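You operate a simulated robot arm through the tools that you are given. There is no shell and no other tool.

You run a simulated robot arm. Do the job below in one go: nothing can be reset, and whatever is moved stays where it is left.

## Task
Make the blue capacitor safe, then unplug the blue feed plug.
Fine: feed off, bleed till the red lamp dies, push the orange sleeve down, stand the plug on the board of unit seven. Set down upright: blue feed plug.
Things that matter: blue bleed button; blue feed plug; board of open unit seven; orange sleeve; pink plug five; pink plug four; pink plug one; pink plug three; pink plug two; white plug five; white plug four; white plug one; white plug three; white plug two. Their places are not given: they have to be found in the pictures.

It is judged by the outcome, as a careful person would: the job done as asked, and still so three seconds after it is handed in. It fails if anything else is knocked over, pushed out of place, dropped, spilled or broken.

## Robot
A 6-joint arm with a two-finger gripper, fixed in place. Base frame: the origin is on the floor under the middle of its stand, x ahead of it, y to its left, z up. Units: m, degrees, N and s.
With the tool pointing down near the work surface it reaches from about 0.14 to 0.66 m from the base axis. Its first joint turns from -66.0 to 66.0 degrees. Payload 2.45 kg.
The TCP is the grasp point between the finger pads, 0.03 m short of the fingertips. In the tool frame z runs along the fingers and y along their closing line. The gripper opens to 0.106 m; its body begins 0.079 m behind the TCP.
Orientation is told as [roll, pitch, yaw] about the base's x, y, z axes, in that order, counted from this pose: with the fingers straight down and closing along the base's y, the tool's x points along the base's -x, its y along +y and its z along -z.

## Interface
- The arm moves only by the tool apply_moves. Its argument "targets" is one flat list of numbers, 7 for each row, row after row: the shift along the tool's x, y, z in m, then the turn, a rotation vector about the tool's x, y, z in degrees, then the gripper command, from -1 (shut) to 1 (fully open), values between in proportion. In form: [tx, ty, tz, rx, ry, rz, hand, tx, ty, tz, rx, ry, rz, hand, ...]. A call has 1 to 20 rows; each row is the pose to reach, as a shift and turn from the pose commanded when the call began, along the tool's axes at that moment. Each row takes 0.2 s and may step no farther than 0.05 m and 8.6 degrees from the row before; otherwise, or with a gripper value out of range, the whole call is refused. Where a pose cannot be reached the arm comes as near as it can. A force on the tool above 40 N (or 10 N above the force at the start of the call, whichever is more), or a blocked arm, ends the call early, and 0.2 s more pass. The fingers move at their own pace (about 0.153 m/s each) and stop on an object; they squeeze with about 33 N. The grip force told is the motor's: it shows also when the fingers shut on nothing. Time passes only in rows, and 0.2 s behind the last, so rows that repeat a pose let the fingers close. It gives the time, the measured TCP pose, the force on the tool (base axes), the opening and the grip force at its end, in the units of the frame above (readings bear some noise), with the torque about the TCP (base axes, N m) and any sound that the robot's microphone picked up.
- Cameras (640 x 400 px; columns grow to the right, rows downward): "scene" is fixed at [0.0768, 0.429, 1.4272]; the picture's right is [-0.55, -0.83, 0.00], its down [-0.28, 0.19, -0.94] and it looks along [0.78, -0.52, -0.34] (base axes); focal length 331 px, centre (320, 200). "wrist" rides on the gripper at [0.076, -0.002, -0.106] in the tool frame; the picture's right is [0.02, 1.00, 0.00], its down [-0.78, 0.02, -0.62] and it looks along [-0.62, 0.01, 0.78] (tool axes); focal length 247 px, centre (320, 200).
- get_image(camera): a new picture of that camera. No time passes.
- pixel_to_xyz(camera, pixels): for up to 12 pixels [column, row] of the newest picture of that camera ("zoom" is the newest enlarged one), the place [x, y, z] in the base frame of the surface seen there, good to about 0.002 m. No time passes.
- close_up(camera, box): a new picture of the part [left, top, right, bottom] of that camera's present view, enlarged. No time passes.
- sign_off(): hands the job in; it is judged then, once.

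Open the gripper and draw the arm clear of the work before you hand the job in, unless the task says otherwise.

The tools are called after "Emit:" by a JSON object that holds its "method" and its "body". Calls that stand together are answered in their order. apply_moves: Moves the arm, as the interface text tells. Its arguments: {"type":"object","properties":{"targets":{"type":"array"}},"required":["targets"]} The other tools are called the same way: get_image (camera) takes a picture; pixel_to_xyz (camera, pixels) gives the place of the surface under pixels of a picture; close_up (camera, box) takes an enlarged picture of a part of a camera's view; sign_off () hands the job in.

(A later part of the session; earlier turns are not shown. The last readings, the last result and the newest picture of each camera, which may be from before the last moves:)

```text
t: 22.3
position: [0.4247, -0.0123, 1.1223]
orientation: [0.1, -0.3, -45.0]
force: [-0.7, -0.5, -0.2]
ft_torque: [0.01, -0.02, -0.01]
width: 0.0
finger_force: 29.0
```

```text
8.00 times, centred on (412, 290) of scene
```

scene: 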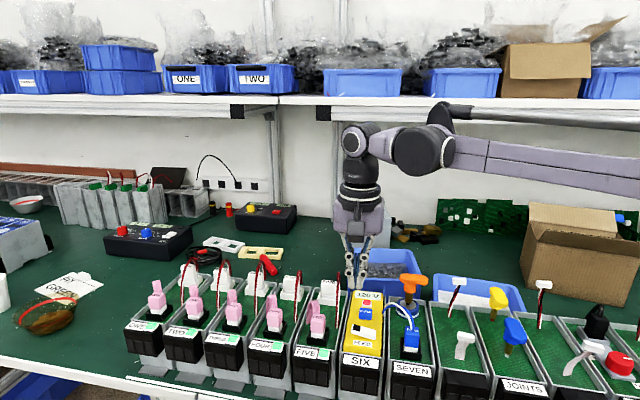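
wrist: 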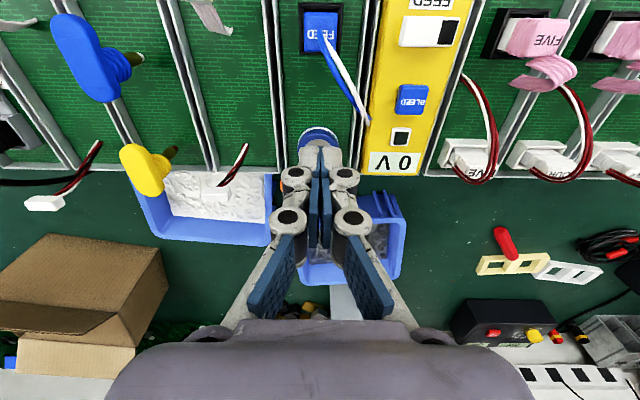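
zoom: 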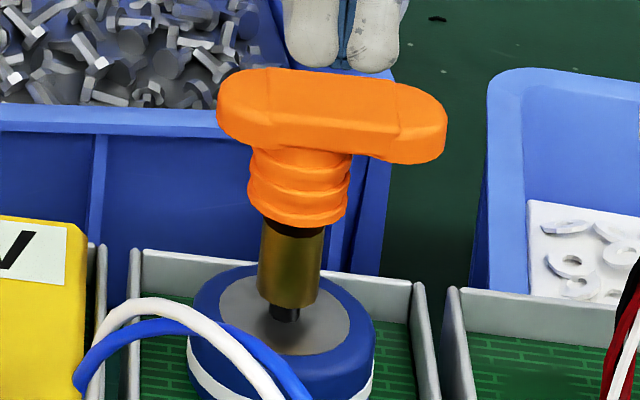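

I zoom further on the yellow and blue handles of the "JOINTS" unit, which look like samples of the same fitting.

Emit:
{"method": "close_up", "body": {"camera": "scene", "box": [485, 280, 525, 330]}}

Emit:
{"method": "close_up", "body": {"camera": "scene", "box": [495, 310, 565, 400]}}

Emit:
{"method": "close_up", "body": {"camera": "wrist", "box": [30, 0, 210, 210]}}

```text
8.00 times, centred on (505, 305) of scene
```

zoom: 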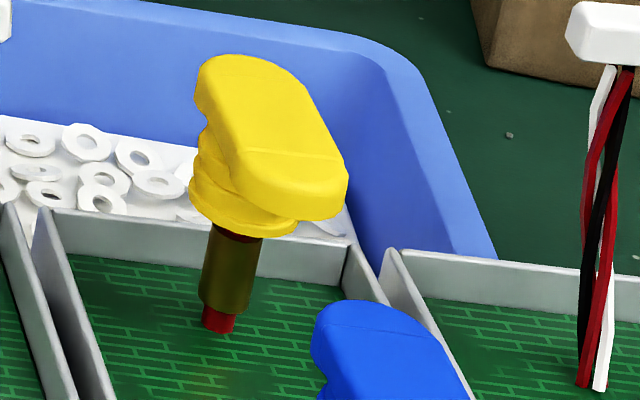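

```text
4.44 times, centred on (530, 355) of scene
```

zoom: 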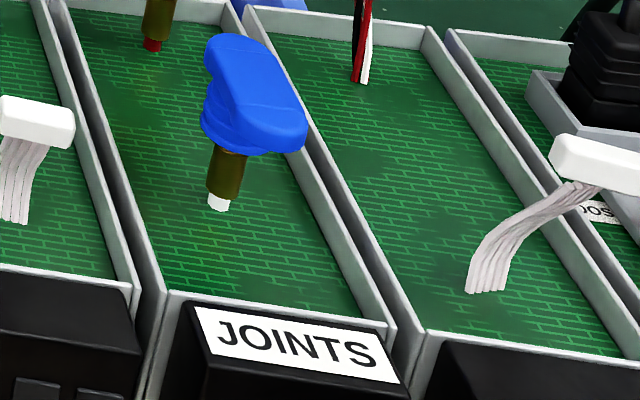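

```text
1.90 times, centred on (120, 105) of wrist
```

zoom: 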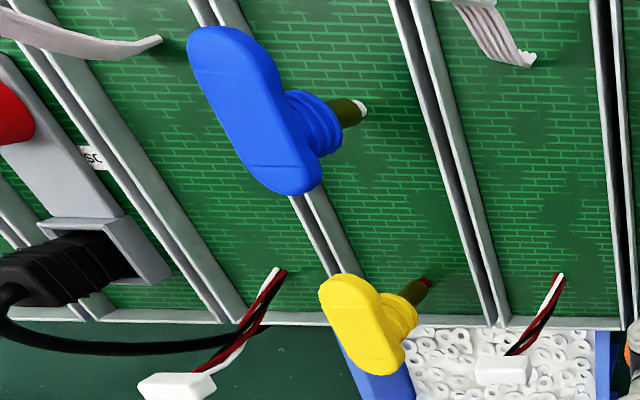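

The sample handles stand with their bars along the unit, the orange one across it, which hints at a twist lock. There are notes on the bench (paper at (75,285)) and a label near (510,320) that may explain it; I read these.

Emit:
{"method": "close_up", "body": {"camera": "scene", "box": [20, 260, 120, 330]}}

Emit:
{"method": "close_up", "body": {"camera": "scene", "box": [550, 290, 640, 400]}}

Emit:
{"method": "close_up", "body": {"camera": "scene", "box": [0, 40, 200, 260]}}

Emit:
{"method": "close_up", "body": {"camera": "scene", "box": [120, 260, 350, 400]}}

```text
5.71 times, centred on (70, 295) of scene
```

zoom: 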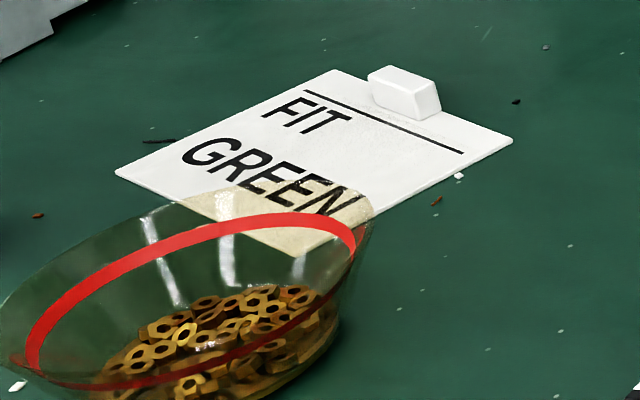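

```text
3.64 times, centred on (595, 345) of scene
```

zoom: 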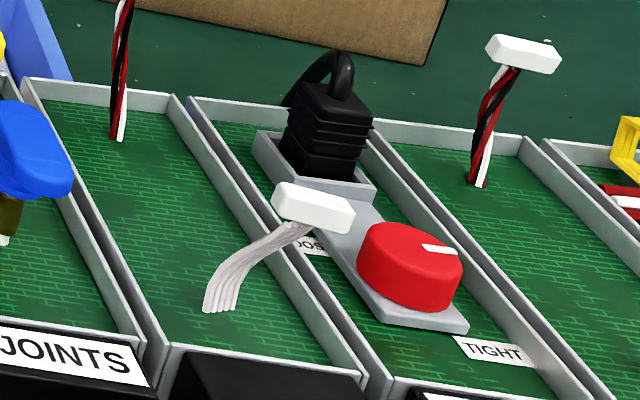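

```text
1.82 times, centred on (100, 150) of scene
```

zoom: 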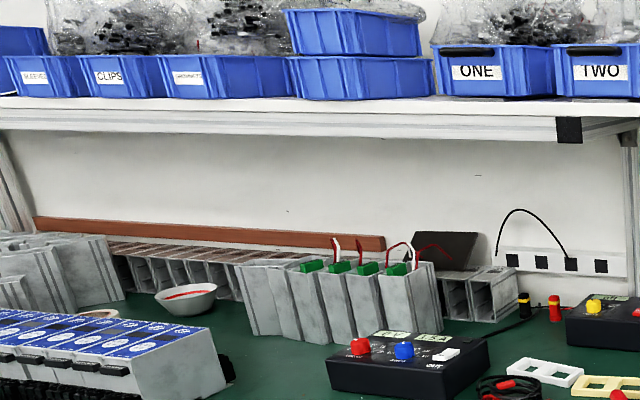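

```text
2.78 times, centred on (235, 330) of scene
```

zoom: 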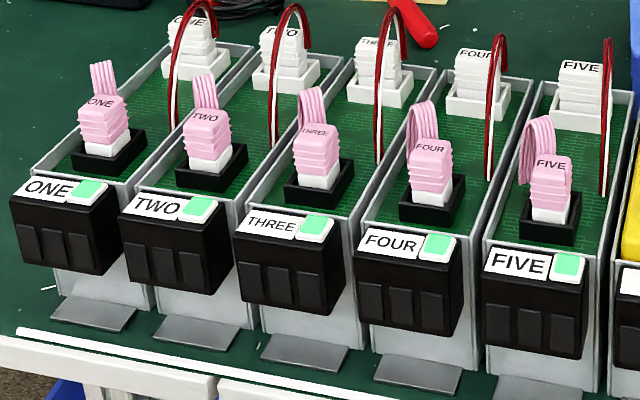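

The notes belong to other jobs. I check heights in unit eight (white plug at scene (464,338), red/black lead at (458,282)) so I can safely move the wrist camera beside the sleeve for a closer look.

Emit:
{"method": "get_image", "body": {"camera": "scene"}}

Emit:
{"method": "pixel_to_xyz", "body": {"camera": "scene", "pixels": [[464, 336], [458, 281], [497, 295], [513, 325], [409, 280], [414, 310], [401, 317], [390, 303]]}}

```text
taken
```

scene: 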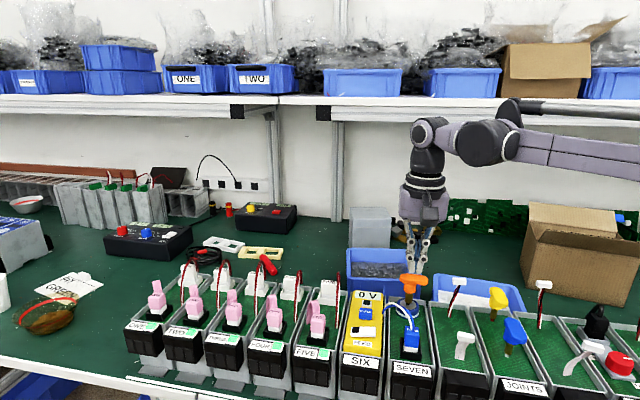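

```text
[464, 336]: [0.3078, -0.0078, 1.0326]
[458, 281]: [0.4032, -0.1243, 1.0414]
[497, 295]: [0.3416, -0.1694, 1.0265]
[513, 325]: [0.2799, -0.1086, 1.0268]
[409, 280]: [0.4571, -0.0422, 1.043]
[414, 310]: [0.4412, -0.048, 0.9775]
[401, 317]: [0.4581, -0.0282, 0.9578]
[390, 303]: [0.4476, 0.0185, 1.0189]
```

Heights are clear (nothing above 1.047 nearby). I turn the tool 90° so the fingers close across the bar, part-open the gripper, and go above the sleeve axis at z≈1.12.

Emit:
{"method": "apply_moves", "body": {"targets": [-0.0046, 0, 0, 0, 0, -8.18, -0.05, -0.0092, 0, 0, 0, 0, -16.36, -0.05, -0.0138, 0, 0, 0, 0, -24.54, -0.05, -0.0184, 0, 0, 0, 0, -32.72, -0.05, -0.023, 0, 0, 0, 0, -40.9, -0.05, -0.0276, 0, 0, 0, 0, -49.08, -0.05, -0.0322, 0, 0, 0, 0, -57.26, -0.05, -0.0368, 0, 0, 0, 0, -65.44, -0.05, -0.0414, 0, 0, 0, 0, -73.62, -0.05, -0.046, 0, 0, 0, 0, -81.8, -0.05, -0.0505, -0.0006, 0, 0, 0, -90, -0.05, -0.0505, -0.0006, 0, 0, 0, -90, -0.05, -0.0505, -0.0006, 0, 0, 0, -90, -0.05]}}

Emit:
{"method": "get_image", "body": {"camera": "wrist"}}

Emit:
{"method": "close_up", "body": {"camera": "scene", "box": [365, 240, 455, 320]}}

```text
t: 25.1
position: [0.4617, -0.0516, 1.1225]
orientation: [-0.2, 0.0, 45.1]
force: [0.5, 0.1, 0.5]
ft_torque: [-0.01, -0.03, 0.02]
width: 0.0504
finger_force: 0.2
```

```text
taken
```

wrist: 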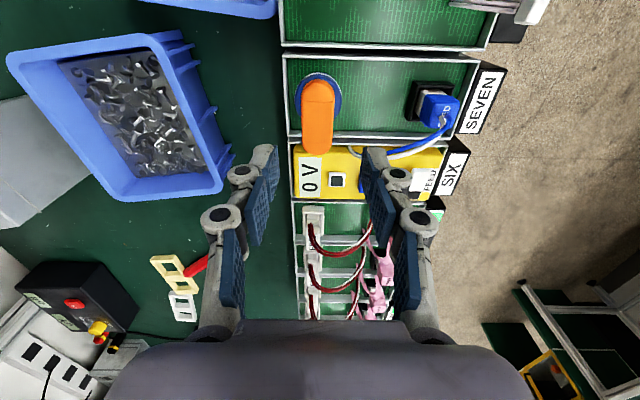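

```text
5.00 times, centred on (410, 280) of scene
```

zoom: 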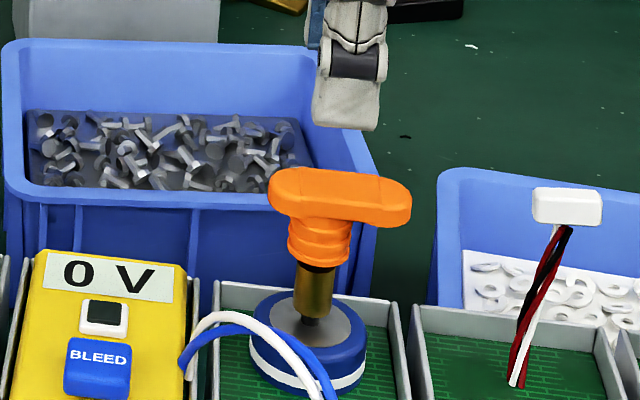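

The view from this side is clear: the bar (column 318) is centred between the open fingers. I zoom in on the sleeve here to look for lock marks.

Emit:
{"method": "close_up", "body": {"camera": "wrist", "box": [270, 50, 370, 170]}}

```text
3.33 times, centred on (320, 110) of wrist
```

zoom: 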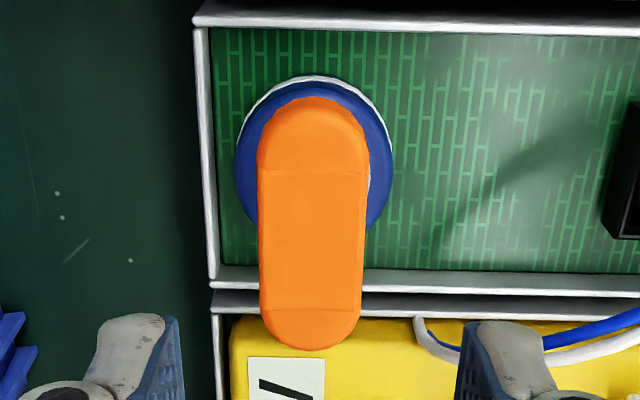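

No marks visible. I lower to grip only the bar (tips about z 1.036, above the ribbed collar) and close gently.

Emit:
{"method": "apply_moves", "body": {"targets": [0, 0, 0.025, 0, 0, 0, -0.05, 0, 0, 0.045, 0, 0, 0, -0.05, 0, 0, 0.056, 0, 0, 0, -0.05, 0, 0, 0.056, 0, 0, 0, -0.05, 0, 0, 0.056, 0, 0, 0, -1, 0, 0, 0.056, 0, 0, 0, -1, 0, 0, 0.056, 0, 0, 0, -1, 0, 0, 0.056, 0, 0, 0, -1]}}

Emit:
{"method": "close_up", "body": {"camera": "scene", "box": [365, 240, 455, 320]}}

Emit:
{"method": "get_image", "body": {"camera": "wrist"}}

```text
t: 26.9
position: [0.4651, -0.053, 1.0682]
orientation: [-0.6, -0.1, 45.0]
force: [16.1, -15.6, 0.5]
ft_torque: [-0.41, -0.36, 0.12]
width: 0.0217
finger_force: 45.0
```

```text
5.00 times, centred on (410, 280) of scene
```

zoom: 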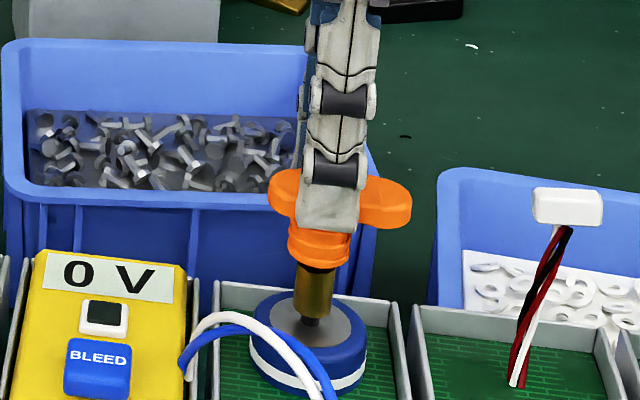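

```text
taken
```

wrist: 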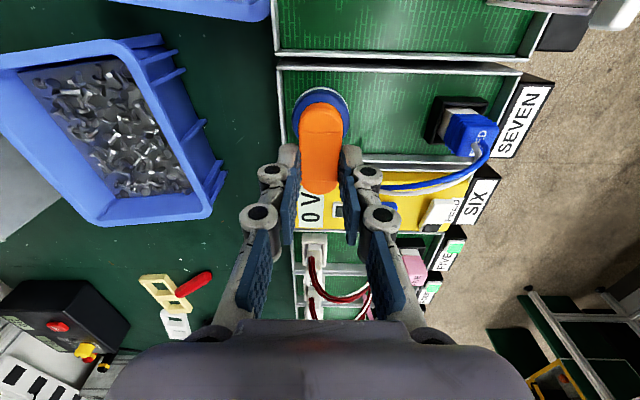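

The bar is held (width 0.0217) but with about 22 N of side load along the unit, so the grip is a few mm off centre. I shift about 4.5 mm that way to relieve it.

Emit:
{"method": "apply_moves", "body": {"targets": [0, -0.0015, 0, 0, 0, 0, -1, 0, -0.003, 0, 0, 0, 0, -1, 0, -0.0045, 0, 0, 0, 0, -1, 0, -0.0045, 0, 0, 0, 0, -1]}}

```text
t: 27.9
position: [0.4653, -0.0534, 1.0664]
orientation: [0.2, 0.0, 45.1]
force: [-10.5, -0.5, 0.0]
ft_torque: [-0.06, 0.47, -0.09]
width: 0.0217
finger_force: 45.1
```

Side load is down to about 10 N. I ease the remaining offset and try a small twist, 6° counter-clockwise seen from above, to feel whether the sleeve turns.

Emit:
{"method": "apply_moves", "body": {"targets": [0.0012, 0.001, 0, 0, 0, 0, -1, 0.0012, 0.001, 0, 0, 0, -2, -1, 0.0012, 0.001, 0, 0, 0, -4, -1, 0.0012, 0.001, 0, 0, 0, -6, -1, 0.0012, 0.001, 0, 0, 0, -6, -1]}}

Emit:
{"method": "close_up", "body": {"camera": "wrist", "box": [260, 70, 380, 220]}}

Emit:
{"method": "close_up", "body": {"camera": "scene", "box": [385, 265, 440, 315]}}

```text
t: 29.1
position: [0.4649, -0.051, 1.0679]
orientation: [0.0, -0.4, 51.1]
force: [3.5, 19.9, 0.7]
ft_torque: [0.36, -0.1, -0.66]
width: 0.0226
finger_force: 44.4
```

```text
2.67 times, centred on (320, 145) of wrist
```

zoom: 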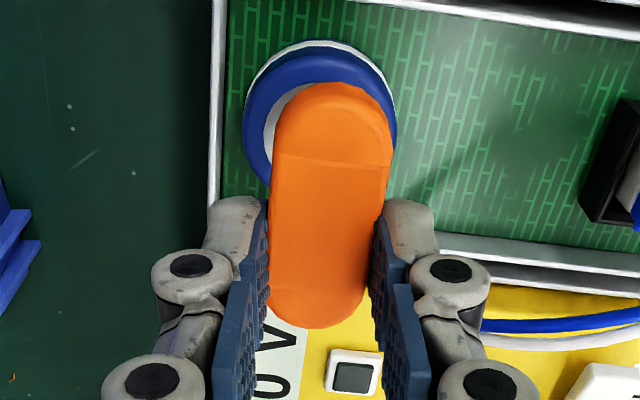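

```text
8.00 times, centred on (412, 290) of scene
```

zoom: 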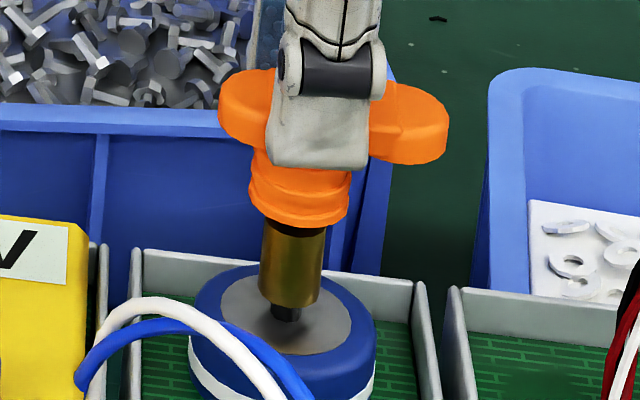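

Turning counter-clockwise meets a resisting torque of 0.66 N m and the bar stays put. I turn back and try 6° the other way (clockwise from above).

Emit:
{"method": "apply_moves", "body": {"targets": [0, 0, 0, 0, 0, 3, -1, 0, 0, 0, 0, 0, 6, -1, 0, 0, 0, 0, 0, 8, -1, 0, 0, 0, 0, 0, 10, -1, 0, 0, 0, 0, 0, 12, -1, 0, 0, 0, 0, 0, 12, -1]}}

Emit:
{"method": "close_up", "body": {"camera": "wrist", "box": [260, 70, 380, 220]}}

Emit:
{"method": "close_up", "body": {"camera": "scene", "box": [385, 265, 440, 315]}}

```text
t: 30.5
position: [0.4634, -0.0532, 1.0683]
orientation: [-0.1, 0.0, 38.9]
force: [-2.2, 12.6, -0.4]
ft_torque: [0.36, 0.02, 0.62]
width: 0.0226
finger_force: 44.8
```

```text
2.67 times, centred on (320, 145) of wrist
```

zoom: 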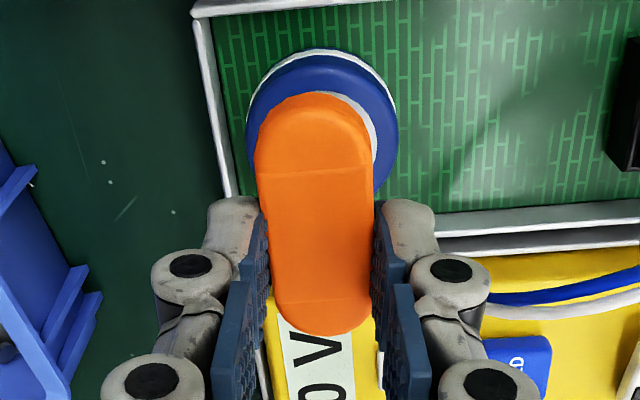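

```text
8.00 times, centred on (412, 290) of scene
```

zoom: 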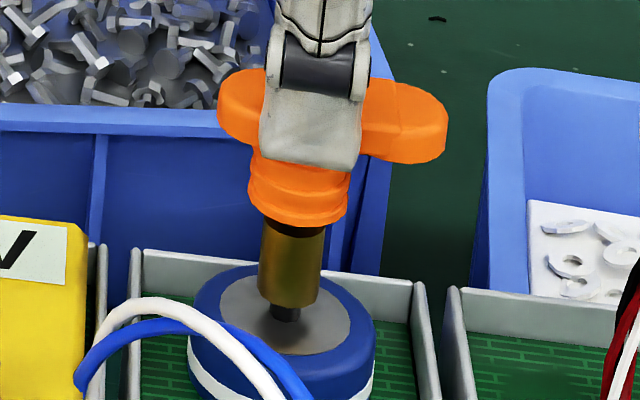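

Clockwise is refused just the same (0.62 N m), so it is not a twist lock. The ribbed collar under the bar may be the part to seize, so I release, square up, lower the open fingers to the collar and grip it there.

Emit:
{"method": "apply_moves", "body": {"targets": [0, 0, 0, 0, 0, -3, -1, 0, 0, 0, 0, 0, -6, -1, 0, 0, 0, 0, 0, -6, -0.05, 0, 0, 0, 0, 0, -6, -0.05, 0, 0, 0, 0, 0, -6, -0.05, 0, 0, 0.01, 0, 0, -6, -0.05, 0, 0, 0.019, 0, 0, -6, -0.05, 0, 0, 0.024, 0, 0, -6, -0.05, 0, 0, 0.024, 0, 0, -6, -0.05]}}

Emit:
{"method": "close_up", "body": {"camera": "scene", "box": [385, 265, 440, 315]}}

Emit:
{"method": "close_up", "body": {"camera": "wrist", "box": [230, 70, 410, 250]}}

```text
t: 32.5
position: [0.464, -0.0543, 1.0425]
orientation: [-0.1, 0.0, 45.0]
force: [-0.2, 0.1, 0.0]
ft_torque: [0.0, 0.01, 0.0]
width: 0.0502
finger_force: 0.2
```

```text
8.00 times, centred on (412, 290) of scene
```

zoom: 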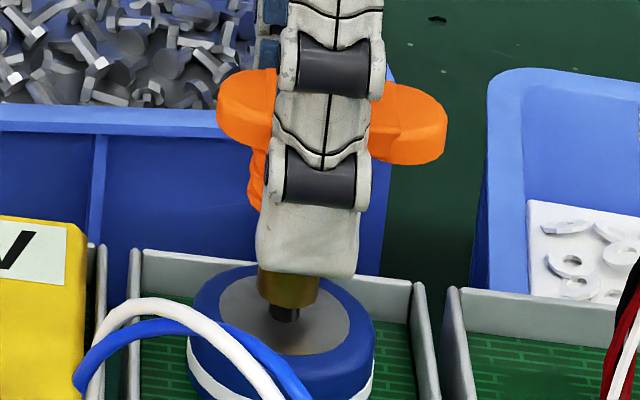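

```text
2.22 times, centred on (320, 160) of wrist
```

zoom: 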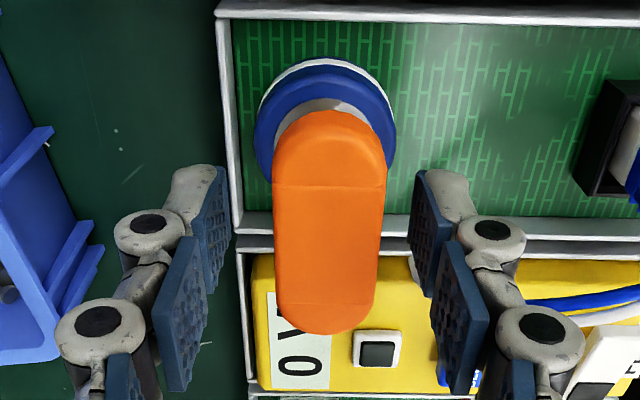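

The fingers straddle the collar with tips near z 1.0125. I close on it.

Emit:
{"method": "apply_moves", "body": {"targets": [0, 0, 0, 0, 0, 0, -0.5, 0, 0, 0, 0, 0, 0, -1, 0, 0, 0, 0, 0, 0, -1, 0, 0, 0, 0, 0, 0, -1]}}

Emit:
{"method": "close_up", "body": {"camera": "scene", "box": [385, 265, 440, 315]}}

Emit:
{"method": "close_up", "body": {"camera": "wrist", "box": [230, 70, 410, 250]}}

```text
t: 33.5
position: [0.4638, -0.0539, 1.044]
orientation: [0.1, 0.1, 45.1]
force: [-12.1, 9.4, 0.0]
ft_torque: [0.27, 0.38, -0.02]
width: 0.0218
finger_force: 45.0
```

```text
8.00 times, centred on (412, 290) of scene
```

zoom: 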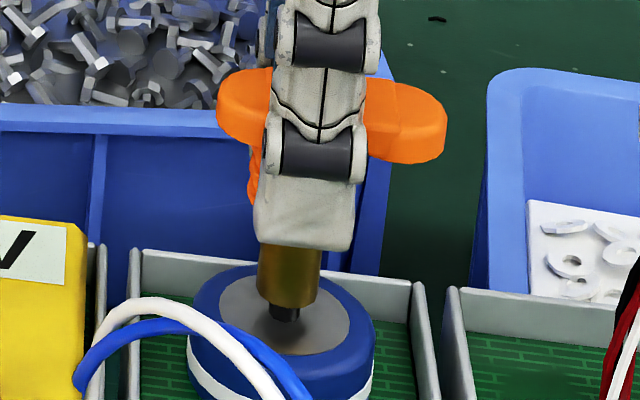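

```text
2.22 times, centred on (320, 160) of wrist
```

zoom: 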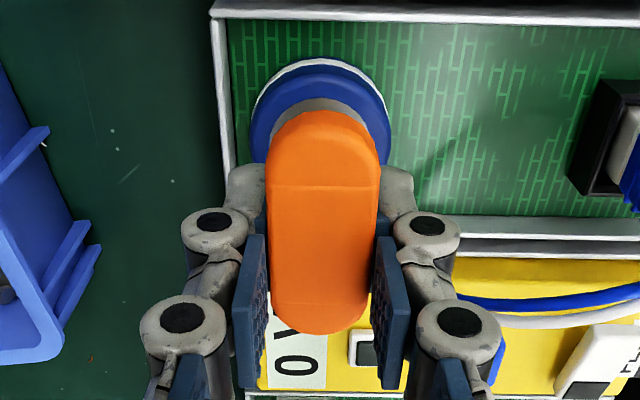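

Held at width 0.0218. I ease the side load and push down gently in 1 mm steps while holding the collar.

Emit:
{"method": "apply_moves", "body": {"targets": [0, 0.0015, 0, 0, 0, 0, -1, 0, 0.0025, 0, 0, 0, 0, -1, 0, 0.0025, 0.001, 0, 0, 0, -1, 0, 0.0025, 0.002, 0, 0, 0, -1, 0, 0.0025, 0.003, 0, 0, 0, -1, 0, 0.0025, 0.004, 0, 0, 0, -1]}}

Emit:
{"method": "close_up", "body": {"camera": "scene", "box": [385, 265, 440, 315]}}

```text
t: 34.9
position: [0.4641, -0.0529, 1.0388]
orientation: [-0.4, -0.1, 45.1]
force: [13.4, -4.9, 0.2]
ft_torque: [-0.04, -0.42, 0.01]
width: 0.0221
finger_force: 45.0
```

```text
8.00 times, centred on (412, 290) of scene
```

zoom: 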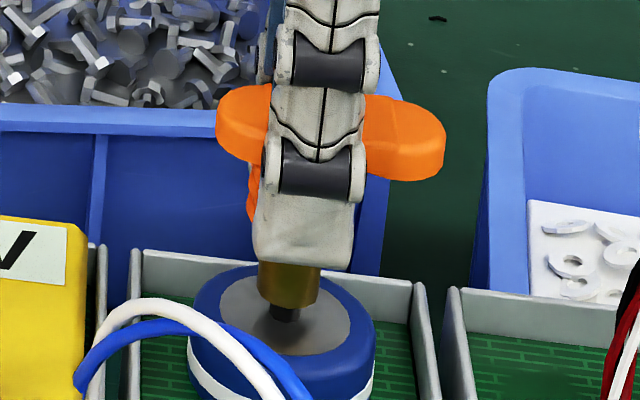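

The whole sleeve came down about 4 mm with no resistance: gripping the collar frees it. I keep hold and carry on down in 2 mm steps until it bottoms.

Emit:
{"method": "apply_moves", "body": {"targets": [0, -0.0015, 0.002, 0, 0, 0, -1, 0, -0.0015, 0.004, 0, 0, 0, -1, 0, -0.0015, 0.006, 0, 0, 0, -1, 0, -0.0015, 0.008, 0, 0, 0, -1, 0, -0.0015, 0.01, 0, 0, 0, -1, 0, -0.0015, 0.012, 0, 0, 0, -1]}}

Emit:
{"method": "close_up", "body": {"camera": "scene", "box": [385, 265, 440, 315]}}

```text
t: 36.3
position: [0.4635, -0.0537, 1.0266]
orientation: [-0.3, -0.2, 45.1]
force: [11.8, 3.2, 0.1]
ft_torque: [-0.05, -0.31, -0.05]
width: 0.0214
finger_force: 45.7
```

```text
8.00 times, centred on (412, 290) of scene
```

zoom: 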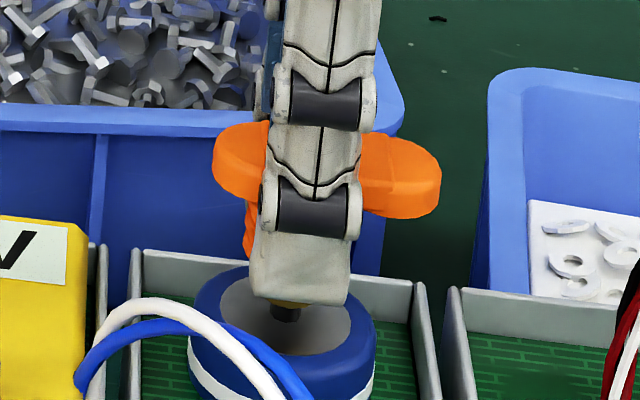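

The sleeve has come down about 16 mm; still no vertical force. I continue down in 2 mm steps.

Emit:
{"method": "apply_moves", "body": {"targets": [0.001, 0, 0.002, 0, 0, 0, -1, 0.001, 0, 0.004, 0, 0, 0, -1, 0.001, 0, 0.006, 0, 0, 0, -1, 0.001, 0, 0.008, 0, 0, 0, -1, 0.001, 0, 0.01, 0, 0, 0, -1, 0.001, 0, 0.012, 0, 0, 0, -1]}}

Emit:
{"method": "close_up", "body": {"camera": "scene", "box": [385, 265, 440, 315]}}

```text
t: 37.7
position: [0.4632, -0.0533, 1.0135]
orientation: [-0.3, -0.3, 45.1]
force: [15.1, 14.2, 0.7]
ft_torque: [0.26, -0.34, 0.0]
width: 0.022
finger_force: 45.1
```

```text
8.00 times, centred on (412, 290) of scene
```

zoom: 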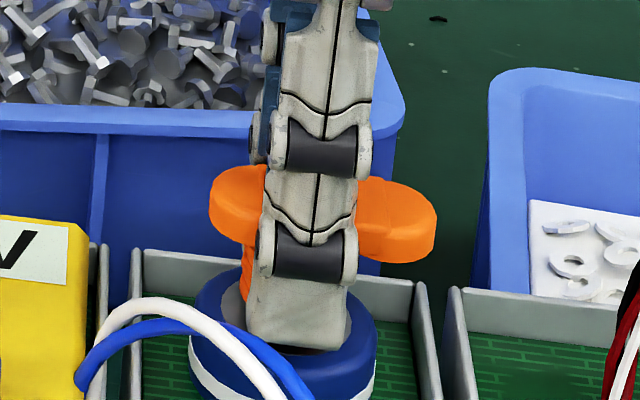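

The sleeve is down about 28 mm, but a side load has built up across the unit. I ease it by moving back 3 mm, then push 1 mm at a time looking for the bottom stop.

Emit:
{"method": "apply_moves", "body": {"targets": [-0.0015, 0, 0, 0, 0, 0, -1, -0.003, 0, 0, 0, 0, 0, -1, -0.003, 0, 0.001, 0, 0, 0, -1, -0.003, 0, 0.002, 0, 0, 0, -1, -0.003, 0, 0.002, 0, 0, 0, -1]}}

Emit:
{"method": "close_up", "body": {"camera": "scene", "box": [385, 265, 440, 315]}}

Emit:
{"method": "close_up", "body": {"camera": "wrist", "box": [230, 70, 410, 250]}}

```text
t: 38.9
position: [0.4642, -0.0527, 1.013]
orientation: [0.0, 0.2, 44.9]
force: [-14.4, -5.3, -0.1]
ft_torque: [-0.24, 0.55, -0.01]
width: 0.0216
finger_force: 45.4
```

```text
8.00 times, centred on (412, 290) of scene
```

zoom: 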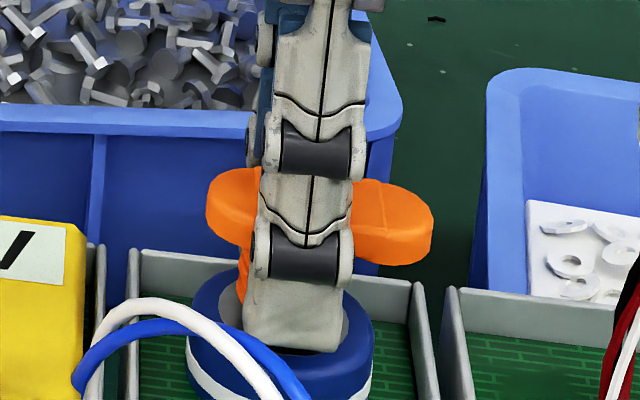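

```text
2.22 times, centred on (320, 160) of wrist
```

zoom: 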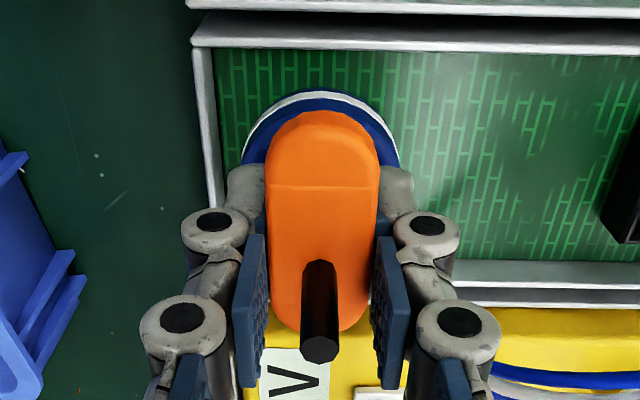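

A black rod now stands up through the bar: earlier I had been pressing on that fixed rod, so there is no lock. I centre up and continue down 1 mm at a time to find the bottom.

Emit:
{"method": "apply_moves", "body": {"targets": [0.0015, 0, 0.001, 0, 0, 0, -1, 0.0015, 0, 0.002, 0, 0, 0, -1, 0.0015, 0, 0.003, 0, 0, 0, -1, 0.0015, 0, 0.004, 0, 0, 0, -1, 0.0015, 0, 0.004, 0, 0, 0, -1]}}

Emit:
{"method": "close_up", "body": {"camera": "scene", "box": [385, 265, 440, 315]}}

```text
t: 40.1
position: [0.4633, -0.0528, 1.0105]
orientation: [-0.2, -0.1, 45.0]
force: [-3.0, -0.5, 15.4]
ft_torque: [0.03, 0.05, -0.01]
width: 0.0219
finger_force: 44.8
stopped in row 5: the force on the tool passed its limit at 41 N (the readings are from after the stop); the commanded pose is now the measured one
```

```text
8.00 times, centred on (412, 290) of scene
```

zoom: 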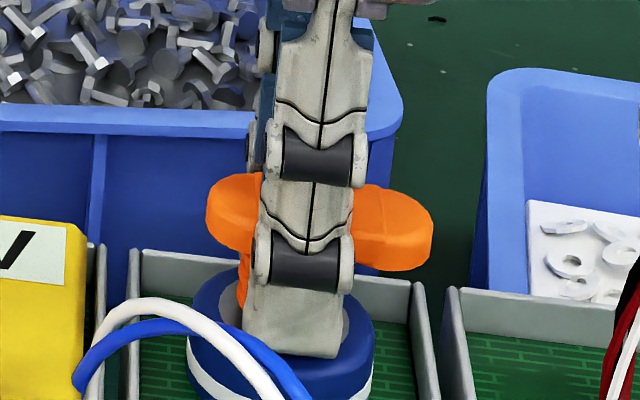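

It stopped at 41 N after about 30 mm of travel; either the sleeve is seated or the tips touch the capacitor. I open, lift clear and look.

Emit:
{"method": "apply_moves", "body": {"targets": [0, 0, 0, 0, 0, 0, -0.05, 0, 0, 0, 0, 0, 0, -0.05, 0, 0, -0.01, 0, 0, 0, -0.05, 0, 0, -0.03, 0, 0, 0, -0.05, 0, 0, -0.06, 0, 0, 0, -0.05, 0, 0, -0.1, 0, 0, 0, -0.05, 0, 0, -0.1, 0, 0, 0, -0.05]}}

Emit:
{"method": "close_up", "body": {"camera": "scene", "box": [385, 265, 440, 315]}}

Emit:
{"method": "close_up", "body": {"camera": "wrist", "box": [260, 40, 400, 180]}}

```text
t: 41.7
position: [0.4656, -0.0534, 1.1116]
orientation: [-0.3, -0.3, 45.0]
force: [-0.3, 1.3, -0.1]
ft_torque: [0.04, -0.01, 0.0]
width: 0.0506
finger_force: 0.0
```

```text
8.00 times, centred on (412, 290) of scene
```

zoom: 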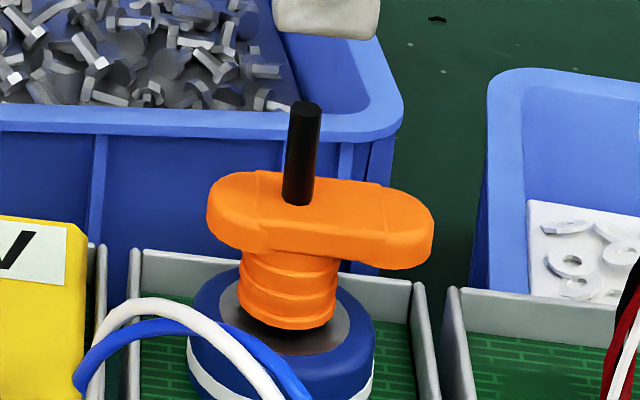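

```text
2.86 times, centred on (330, 110) of wrist
```

zoom: 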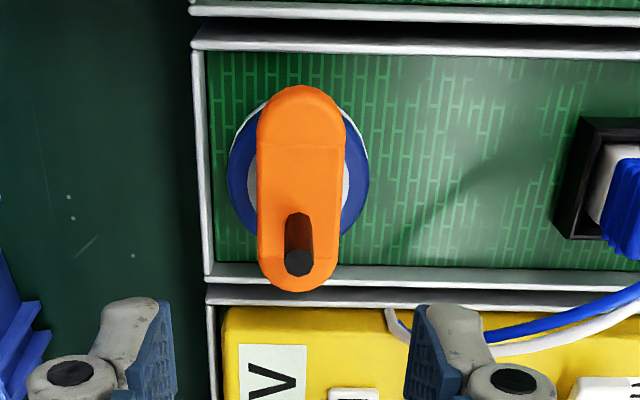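

The sleeve now covers the brass and the rod stands through it. I measure the collar's bottom edge against the capacitor's top to see whether it is fully seated.

Emit:
{"method": "close_up", "body": {"camera": "scene", "box": [395, 290, 425, 315]}}

Emit:
{"method": "pixel_to_xyz", "body": {"camera": "zoom", "pixels": [[290, 320], [290, 300], [290, 340], [290, 335], [290, 345], [290, 350], [240, 300], [340, 300], [290, 280], [330, 345]]}}

```text
16.00 times, centred on (410, 302) of scene
```

zoom: 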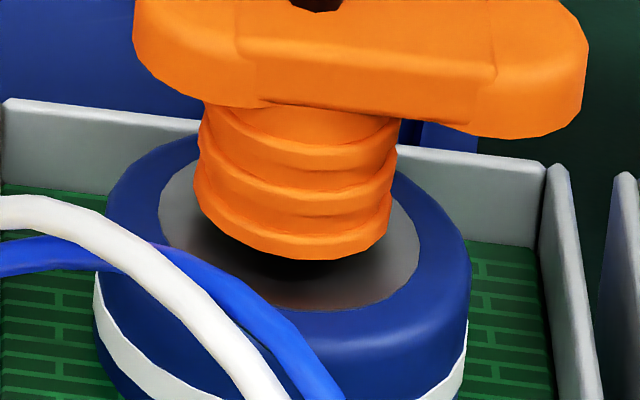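

```text
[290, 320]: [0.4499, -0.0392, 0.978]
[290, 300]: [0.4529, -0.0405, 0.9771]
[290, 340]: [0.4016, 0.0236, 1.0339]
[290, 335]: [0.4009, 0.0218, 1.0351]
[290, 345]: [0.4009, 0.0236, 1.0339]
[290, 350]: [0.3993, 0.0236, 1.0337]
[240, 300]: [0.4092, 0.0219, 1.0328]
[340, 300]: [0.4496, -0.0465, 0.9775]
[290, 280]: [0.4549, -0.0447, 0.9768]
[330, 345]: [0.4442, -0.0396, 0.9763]
```

There is a dark gap under the collar; I measure points along the collar's lower rim and the bar top.

Emit:
{"method": "pixel_to_xyz", "body": {"camera": "zoom", "pixels": [[290, 250], [320, 250], [350, 240], [240, 230], [215, 205], [290, 230], [290, 180], [290, 265], [330, 265], [250, 250], [200, 20], [400, 40]]}}

Emit:
{"method": "close_up", "body": {"camera": "wrist", "box": [290, 60, 360, 150]}}

```text
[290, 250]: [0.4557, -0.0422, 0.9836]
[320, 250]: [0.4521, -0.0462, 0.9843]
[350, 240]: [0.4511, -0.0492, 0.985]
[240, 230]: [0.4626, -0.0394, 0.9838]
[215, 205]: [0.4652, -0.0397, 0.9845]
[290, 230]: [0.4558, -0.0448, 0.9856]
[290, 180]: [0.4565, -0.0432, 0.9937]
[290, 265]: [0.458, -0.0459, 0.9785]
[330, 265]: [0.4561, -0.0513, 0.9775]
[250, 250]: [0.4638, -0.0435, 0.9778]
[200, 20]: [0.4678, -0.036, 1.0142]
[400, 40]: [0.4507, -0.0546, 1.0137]
```

```text
4.44 times, centred on (325, 105) of wrist
```

zoom: 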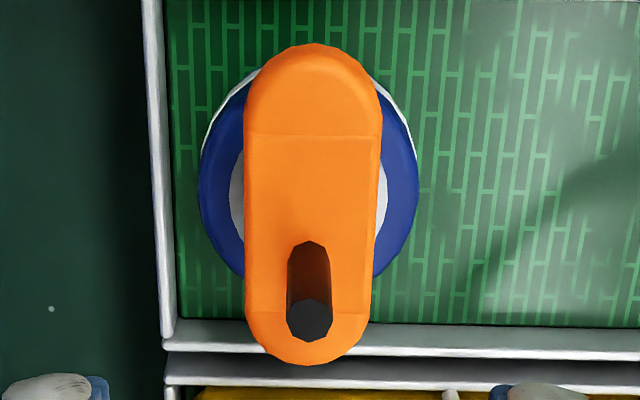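

The collar rim is at about z 0.983 with the capacitor top at 0.978, so it may or may not be on its stop. I regrip the collar 9 mm higher and push again to tell the stop from finger contact.

Emit:
{"method": "apply_moves", "body": {"targets": [0, 0, 0.04, 0, 0, 0, -0.05, 0, 0, 0.07, 0, 0, 0, -0.05, 0, 0, 0.09, 0, 0, 0, -0.05, 0, 0, 0.09, 0, 0, 0, -1, 0, 0, 0.09, 0, 0, 0, -1, 0, 0, 0.09, 0, 0, 0, -1, 0, 0, 0.09, 0, 0, 0, -1, 0, 0, 0.091, 0, 0, 0, -1, 0, 0, 0.092, 0, 0, 0, -1, 0, 0, 0.093, 0, 0, 0, -1, 0, 0, 0.094, 0, 0, 0, -1, 0, 0, 0.095, 0, 0, 0, -1]}}

Emit:
{"method": "close_up", "body": {"camera": "scene", "box": [385, 265, 440, 315]}}

```text
t: 44.0
position: [0.465, -0.0523, 1.0201]
orientation: [-0.3, -0.3, 45.1]
force: [-1.2, 1.4, 15.6]
ft_torque: [0.02, 0.1, -0.01]
width: 0.0218
finger_force: 45.5
stopped in row 11: the force on the tool passed its limit at 43 N (the readings are from after the stop); the commanded pose is now the measured one
```

```text
8.00 times, centred on (412, 290) of scene
```

zoom: 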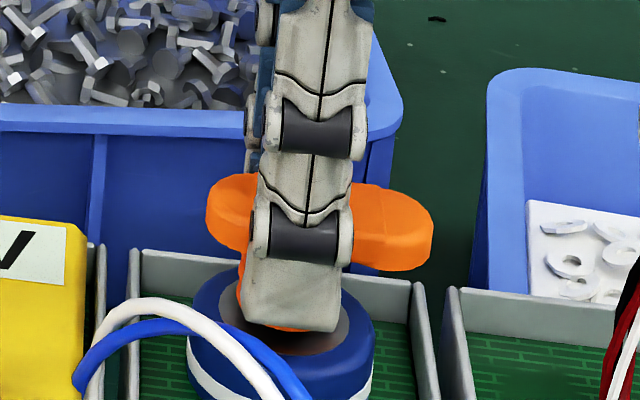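

The bar stayed put at 43 N with the tips clear of the capacitor, so the sleeve is on its bottom stop. I let go, rise, turn back to close across the unit's width, and go above the blue plug.

Emit:
{"method": "apply_moves", "body": {"targets": [0, 0, 0, 0, 0, 0, -0.05, 0, 0, 0, 0, 0, 0, -0.05, 0, 0, -0.02, 0, 0, 0, -0.05, 0, 0, -0.06, 0, 0, 0, -0.05, 0, 0, -0.1, 0, 0, 0, -0.05, 0, 0.0106, -0.1, 0, 0, 8.18, -0.05, 0, 0.0212, -0.1, 0, 0, 16.36, -0.05, 0, 0.0318, -0.1, 0, 0, 24.54, -0.05, 0, 0.0424, -0.1, 0, 0, 32.72, -0.05, 0, 0.053, -0.1, 0, 0, 40.9, -0.05, 0, 0.0636, -0.1, 0, 0, 49.08, -0.05, 0, 0.0742, -0.1, 0, 0, 57.26, -0.05, 0, 0.0848, -0.1, 0, 0, 65.44, -0.05, 0, 0.0954, -0.1, 0, 0, 73.62, -0.05, 0, 0.106, -0.1, 0, 0, 81.8, -0.05, 0, 0.1168, -0.1, 0, 0, 90, -0.05, 0, 0.1168, -0.1, 0, 0, 90, -0.05, 0, 0.1168, -0.1, 0, 0, 90, -0.05]}}

Emit:
{"method": "get_image", "body": {"camera": "wrist"}}

Emit:
{"method": "get_image", "body": {"camera": "scene"}}

```text
t: 47.8
position: [0.3816, 0.0302, 1.1176]
orientation: [0.3, -0.3, -45.0]
force: [0.5, -0.4, 0.2]
ft_torque: [0.04, 0.02, 0.0]
width: 0.05
finger_force: 0.0
```

```text
taken
```

wrist: 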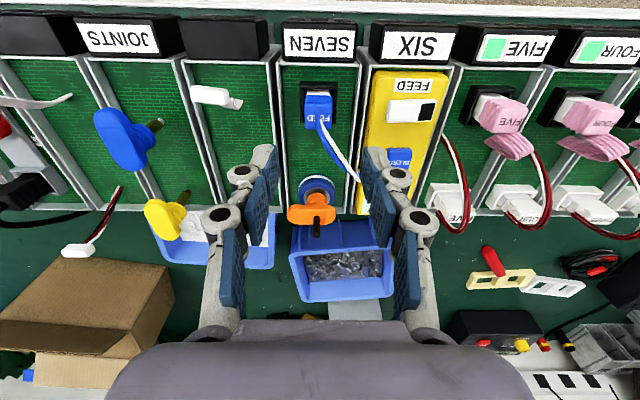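

```text
taken
```

scene: 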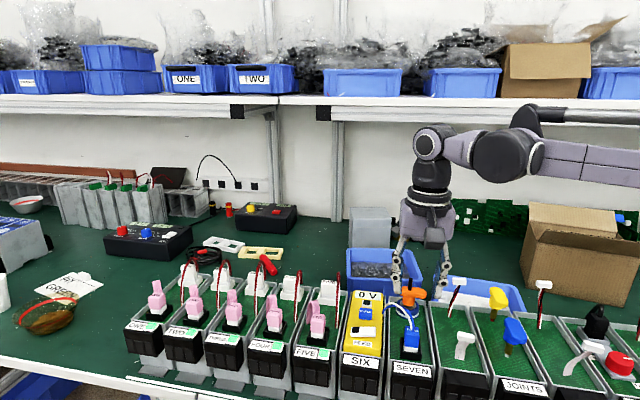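

Sleeve is down, display 0 V. The plug (wrist (318,105)) is centred between the open fingers; I zoom to measure its top, cable and the gaps.

Emit:
{"method": "close_up", "body": {"camera": "wrist", "box": [270, 60, 390, 200]}}

Emit:
{"method": "pixel_to_xyz", "body": {"camera": "wrist", "pixels": [[307, 98], [331, 99], [307, 122], [330, 123], [318, 110], [320, 122], [326, 135], [340, 160], [303, 88], [336, 88], [318, 208], [300, 165]]}}

```text
2.86 times, centred on (330, 130) of wrist
```

zoom: 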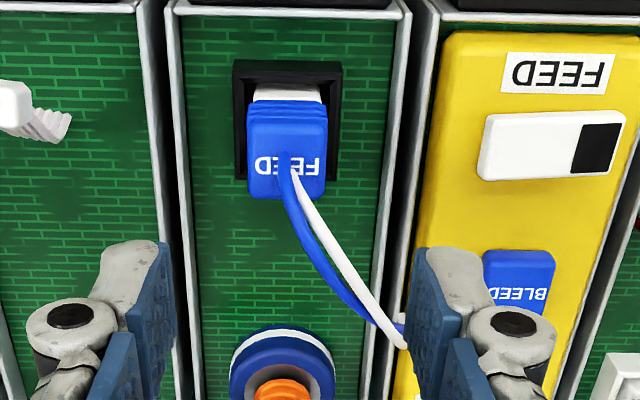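

```text
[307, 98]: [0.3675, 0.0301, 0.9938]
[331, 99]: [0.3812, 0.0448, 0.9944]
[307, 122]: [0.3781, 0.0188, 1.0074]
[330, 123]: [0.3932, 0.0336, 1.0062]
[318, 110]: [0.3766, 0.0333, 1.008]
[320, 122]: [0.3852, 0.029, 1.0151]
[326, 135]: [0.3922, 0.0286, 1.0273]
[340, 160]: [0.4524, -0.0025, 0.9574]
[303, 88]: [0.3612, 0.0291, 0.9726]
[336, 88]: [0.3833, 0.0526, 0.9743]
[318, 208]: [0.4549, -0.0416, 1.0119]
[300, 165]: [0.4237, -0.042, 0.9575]
```

Plug centre is s.t. (0.381, 0.031), 20 mm wide, and the cable leaves toward the back between the fingers' planes. I lower so the tips stop at about z 0.978, just above the socket rim.

Emit:
{"method": "apply_moves", "body": {"targets": [0, 0, 0.03, 0, 0, 0, -0.05, 0, 0, 0.06, 0, 0, 0, -0.05, 0, 0, 0.085, 0, 0, 0, -0.05, 0, 0, 0.1, 0, 0, 0, -0.05, 0, 0, 0.109, 0, 0, 0, -0.05, 0, 0, 0.109, 0, 0, 0, -0.05]}}

Emit:
{"method": "get_image", "body": {"camera": "wrist"}}

Emit:
{"method": "close_up", "body": {"camera": "scene", "box": [370, 285, 450, 365]}}

```text
t: 49.2
position: [0.3833, 0.0309, 1.007]
orientation: [0.2, -0.3, -44.9]
force: [0.5, 0.7, -0.3]
ft_torque: [-0.01, 0.01, 0.02]
width: 0.0502
finger_force: 0.1
```

```text
taken
```

wrist: 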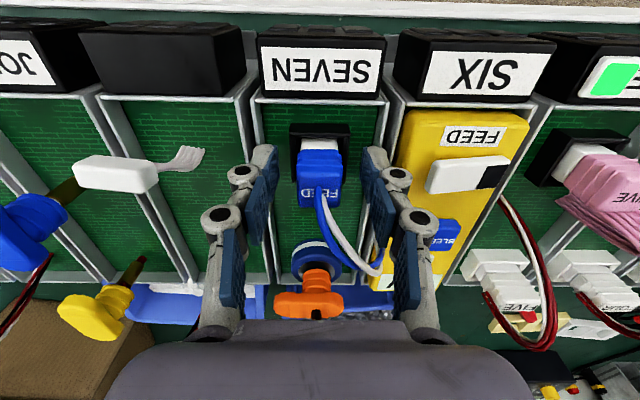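

```text
5.00 times, centred on (410, 325) of scene
```

zoom: 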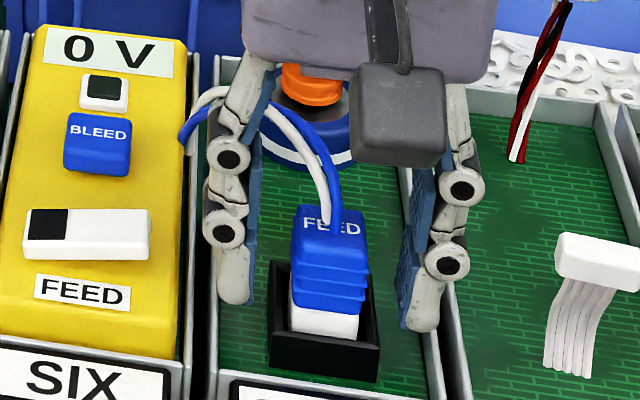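

The fingers straddle the plug evenly with tips beside its lower part, clear of the socket rim. I close on the plug and read the forces.

Emit:
{"method": "apply_moves", "body": {"targets": [0, 0, 0, 0, 0, 0, -0.5, 0, 0, 0, 0, 0, 0, -1, 0, 0, 0, 0, 0, 0, -1, 0, 0, 0, 0, 0, 0, -1]}}

Emit:
{"method": "close_up", "body": {"camera": "scene", "box": [370, 285, 450, 365]}}

Emit:
{"method": "close_up", "body": {"camera": "wrist", "box": [230, 90, 410, 280]}}

```text
t: 50.2
position: [0.3822, 0.0295, 1.0083]
orientation: [0.3, -0.3, -44.9]
force: [-0.1, 0.8, -0.6]
ft_torque: [0.01, 0.02, -0.02]
width: 0.023
finger_force: 33.1
```

```text
5.00 times, centred on (410, 325) of scene
```

zoom: 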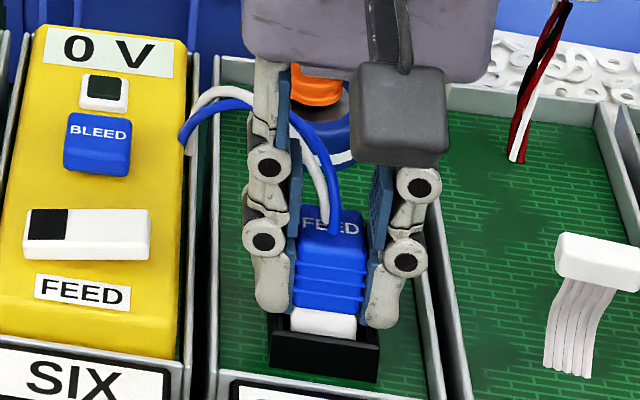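

```text
2.11 times, centred on (320, 185) of wrist
```

zoom: 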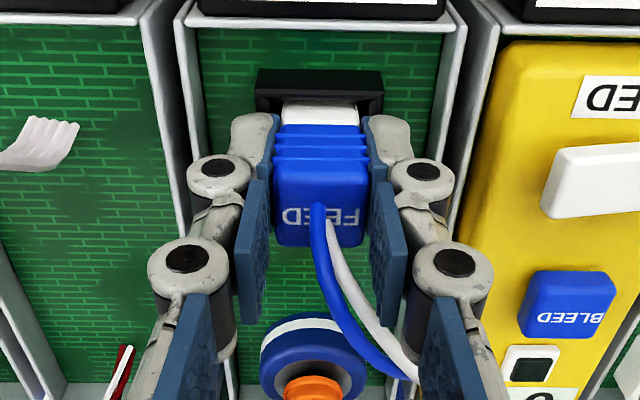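

The plug is held (width 0.023, 33 N) with no side load. I pull straight up in 2 mm steps.

Emit:
{"method": "apply_moves", "body": {"targets": [0, 0, -0.002, 0, 0, 0, -1, 0, 0, -0.004, 0, 0, 0, -1, 0, 0, -0.006, 0, 0, 0, -1, 0, 0, -0.008, 0, 0, 0, -1, 0, 0, -0.01, 0, 0, 0, -1]}}

Emit:
{"method": "close_up", "body": {"camera": "scene", "box": [370, 285, 450, 365]}}

```text
t: 51.4
position: [0.3821, 0.0294, 1.0169]
orientation: [0.3, -0.3, -44.9]
force: [0.4, -1.9, -0.9]
ft_torque: [0.0, 0.02, 0.0]
width: 0.0227
finger_force: 33.0
```

```text
5.00 times, centred on (410, 325) of scene
```

zoom: 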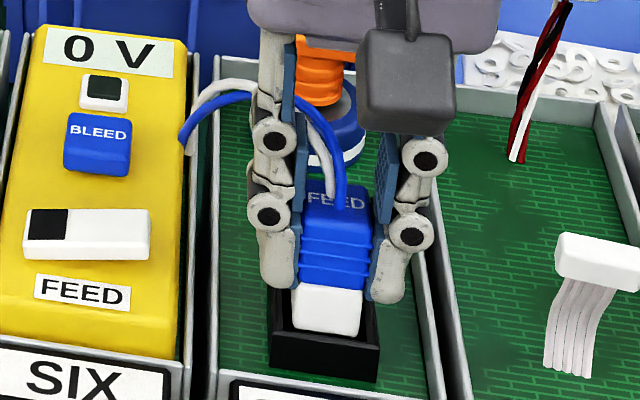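

The plug rises with the gripper without load. I lift further, slowly, until it is clear of the socket.

Emit:
{"method": "apply_moves", "body": {"targets": [0, 0, -0.004, 0, 0, 0, -1, 0, 0, -0.008, 0, 0, 0, -1, 0, 0, -0.013, 0, 0, 0, -1, 0, 0, -0.018, 0, 0, 0, -1, 0, 0, -0.024, 0, 0, 0, -1, 0, 0, -0.03, 0, 0, 0, -1, 0, 0, -0.03, 0, 0, 0, -1]}}

Emit:
{"method": "close_up", "body": {"camera": "scene", "box": [360, 270, 450, 360]}}

Emit:
{"method": "get_image", "body": {"camera": "wrist"}}

```text
t: 53.0
position: [0.3817, 0.0296, 1.0481]
orientation: [0.3, -0.3, -45.0]
force: [-0.4, -0.1, -0.1]
ft_torque: [0.0, -0.01, 0.01]
width: 0.0228
finger_force: 32.8
```

```text
4.44 times, centred on (405, 315) of scene
```

zoom: 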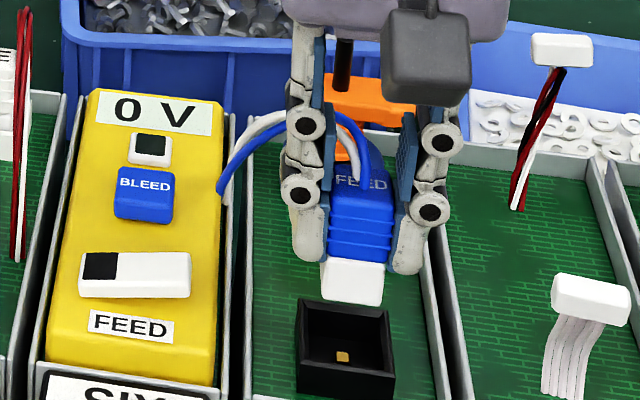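

```text
taken
```

wrist: 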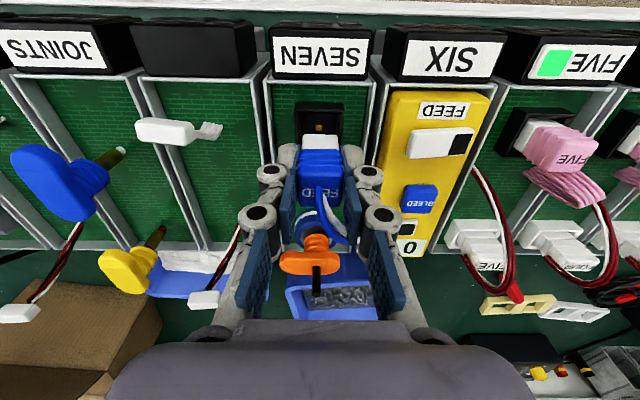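

The plug is out, its white foot showing below the fingers and the socket empty. I measure the foot's bottom edge and the free board behind the socket.

Emit:
{"method": "close_up", "body": {"camera": "scene", "box": [380, 290, 440, 350]}}

Emit:
{"method": "pixel_to_xyz", "body": {"camera": "scene", "pixels": [[410, 332], [388, 325], [432, 325]]}}

```text
6.67 times, centred on (410, 320) of scene
```

zoom: 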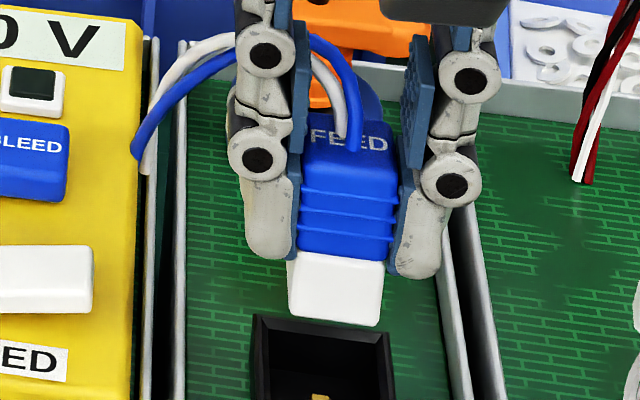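

```text
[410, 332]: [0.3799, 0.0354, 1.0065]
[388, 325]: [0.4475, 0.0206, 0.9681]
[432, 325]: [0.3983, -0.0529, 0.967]
```

Emit:
{"method": "pixel_to_xyz", "body": {"camera": "zoom", "pixels": [[295, 310], [375, 320], [335, 312], [335, 290], [335, 270], [335, 240], [310, 140], [380, 150], [300, 200], [390, 210], [262, 318], [390, 335]]}}

```text
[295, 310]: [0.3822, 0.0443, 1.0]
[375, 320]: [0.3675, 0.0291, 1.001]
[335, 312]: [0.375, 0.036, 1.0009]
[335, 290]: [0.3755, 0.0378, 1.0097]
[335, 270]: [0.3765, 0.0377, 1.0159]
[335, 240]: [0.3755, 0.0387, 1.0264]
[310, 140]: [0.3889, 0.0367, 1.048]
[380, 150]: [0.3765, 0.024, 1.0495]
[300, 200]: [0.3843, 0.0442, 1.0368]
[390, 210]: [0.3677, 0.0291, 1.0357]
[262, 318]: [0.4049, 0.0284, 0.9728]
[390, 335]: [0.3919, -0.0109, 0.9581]
```

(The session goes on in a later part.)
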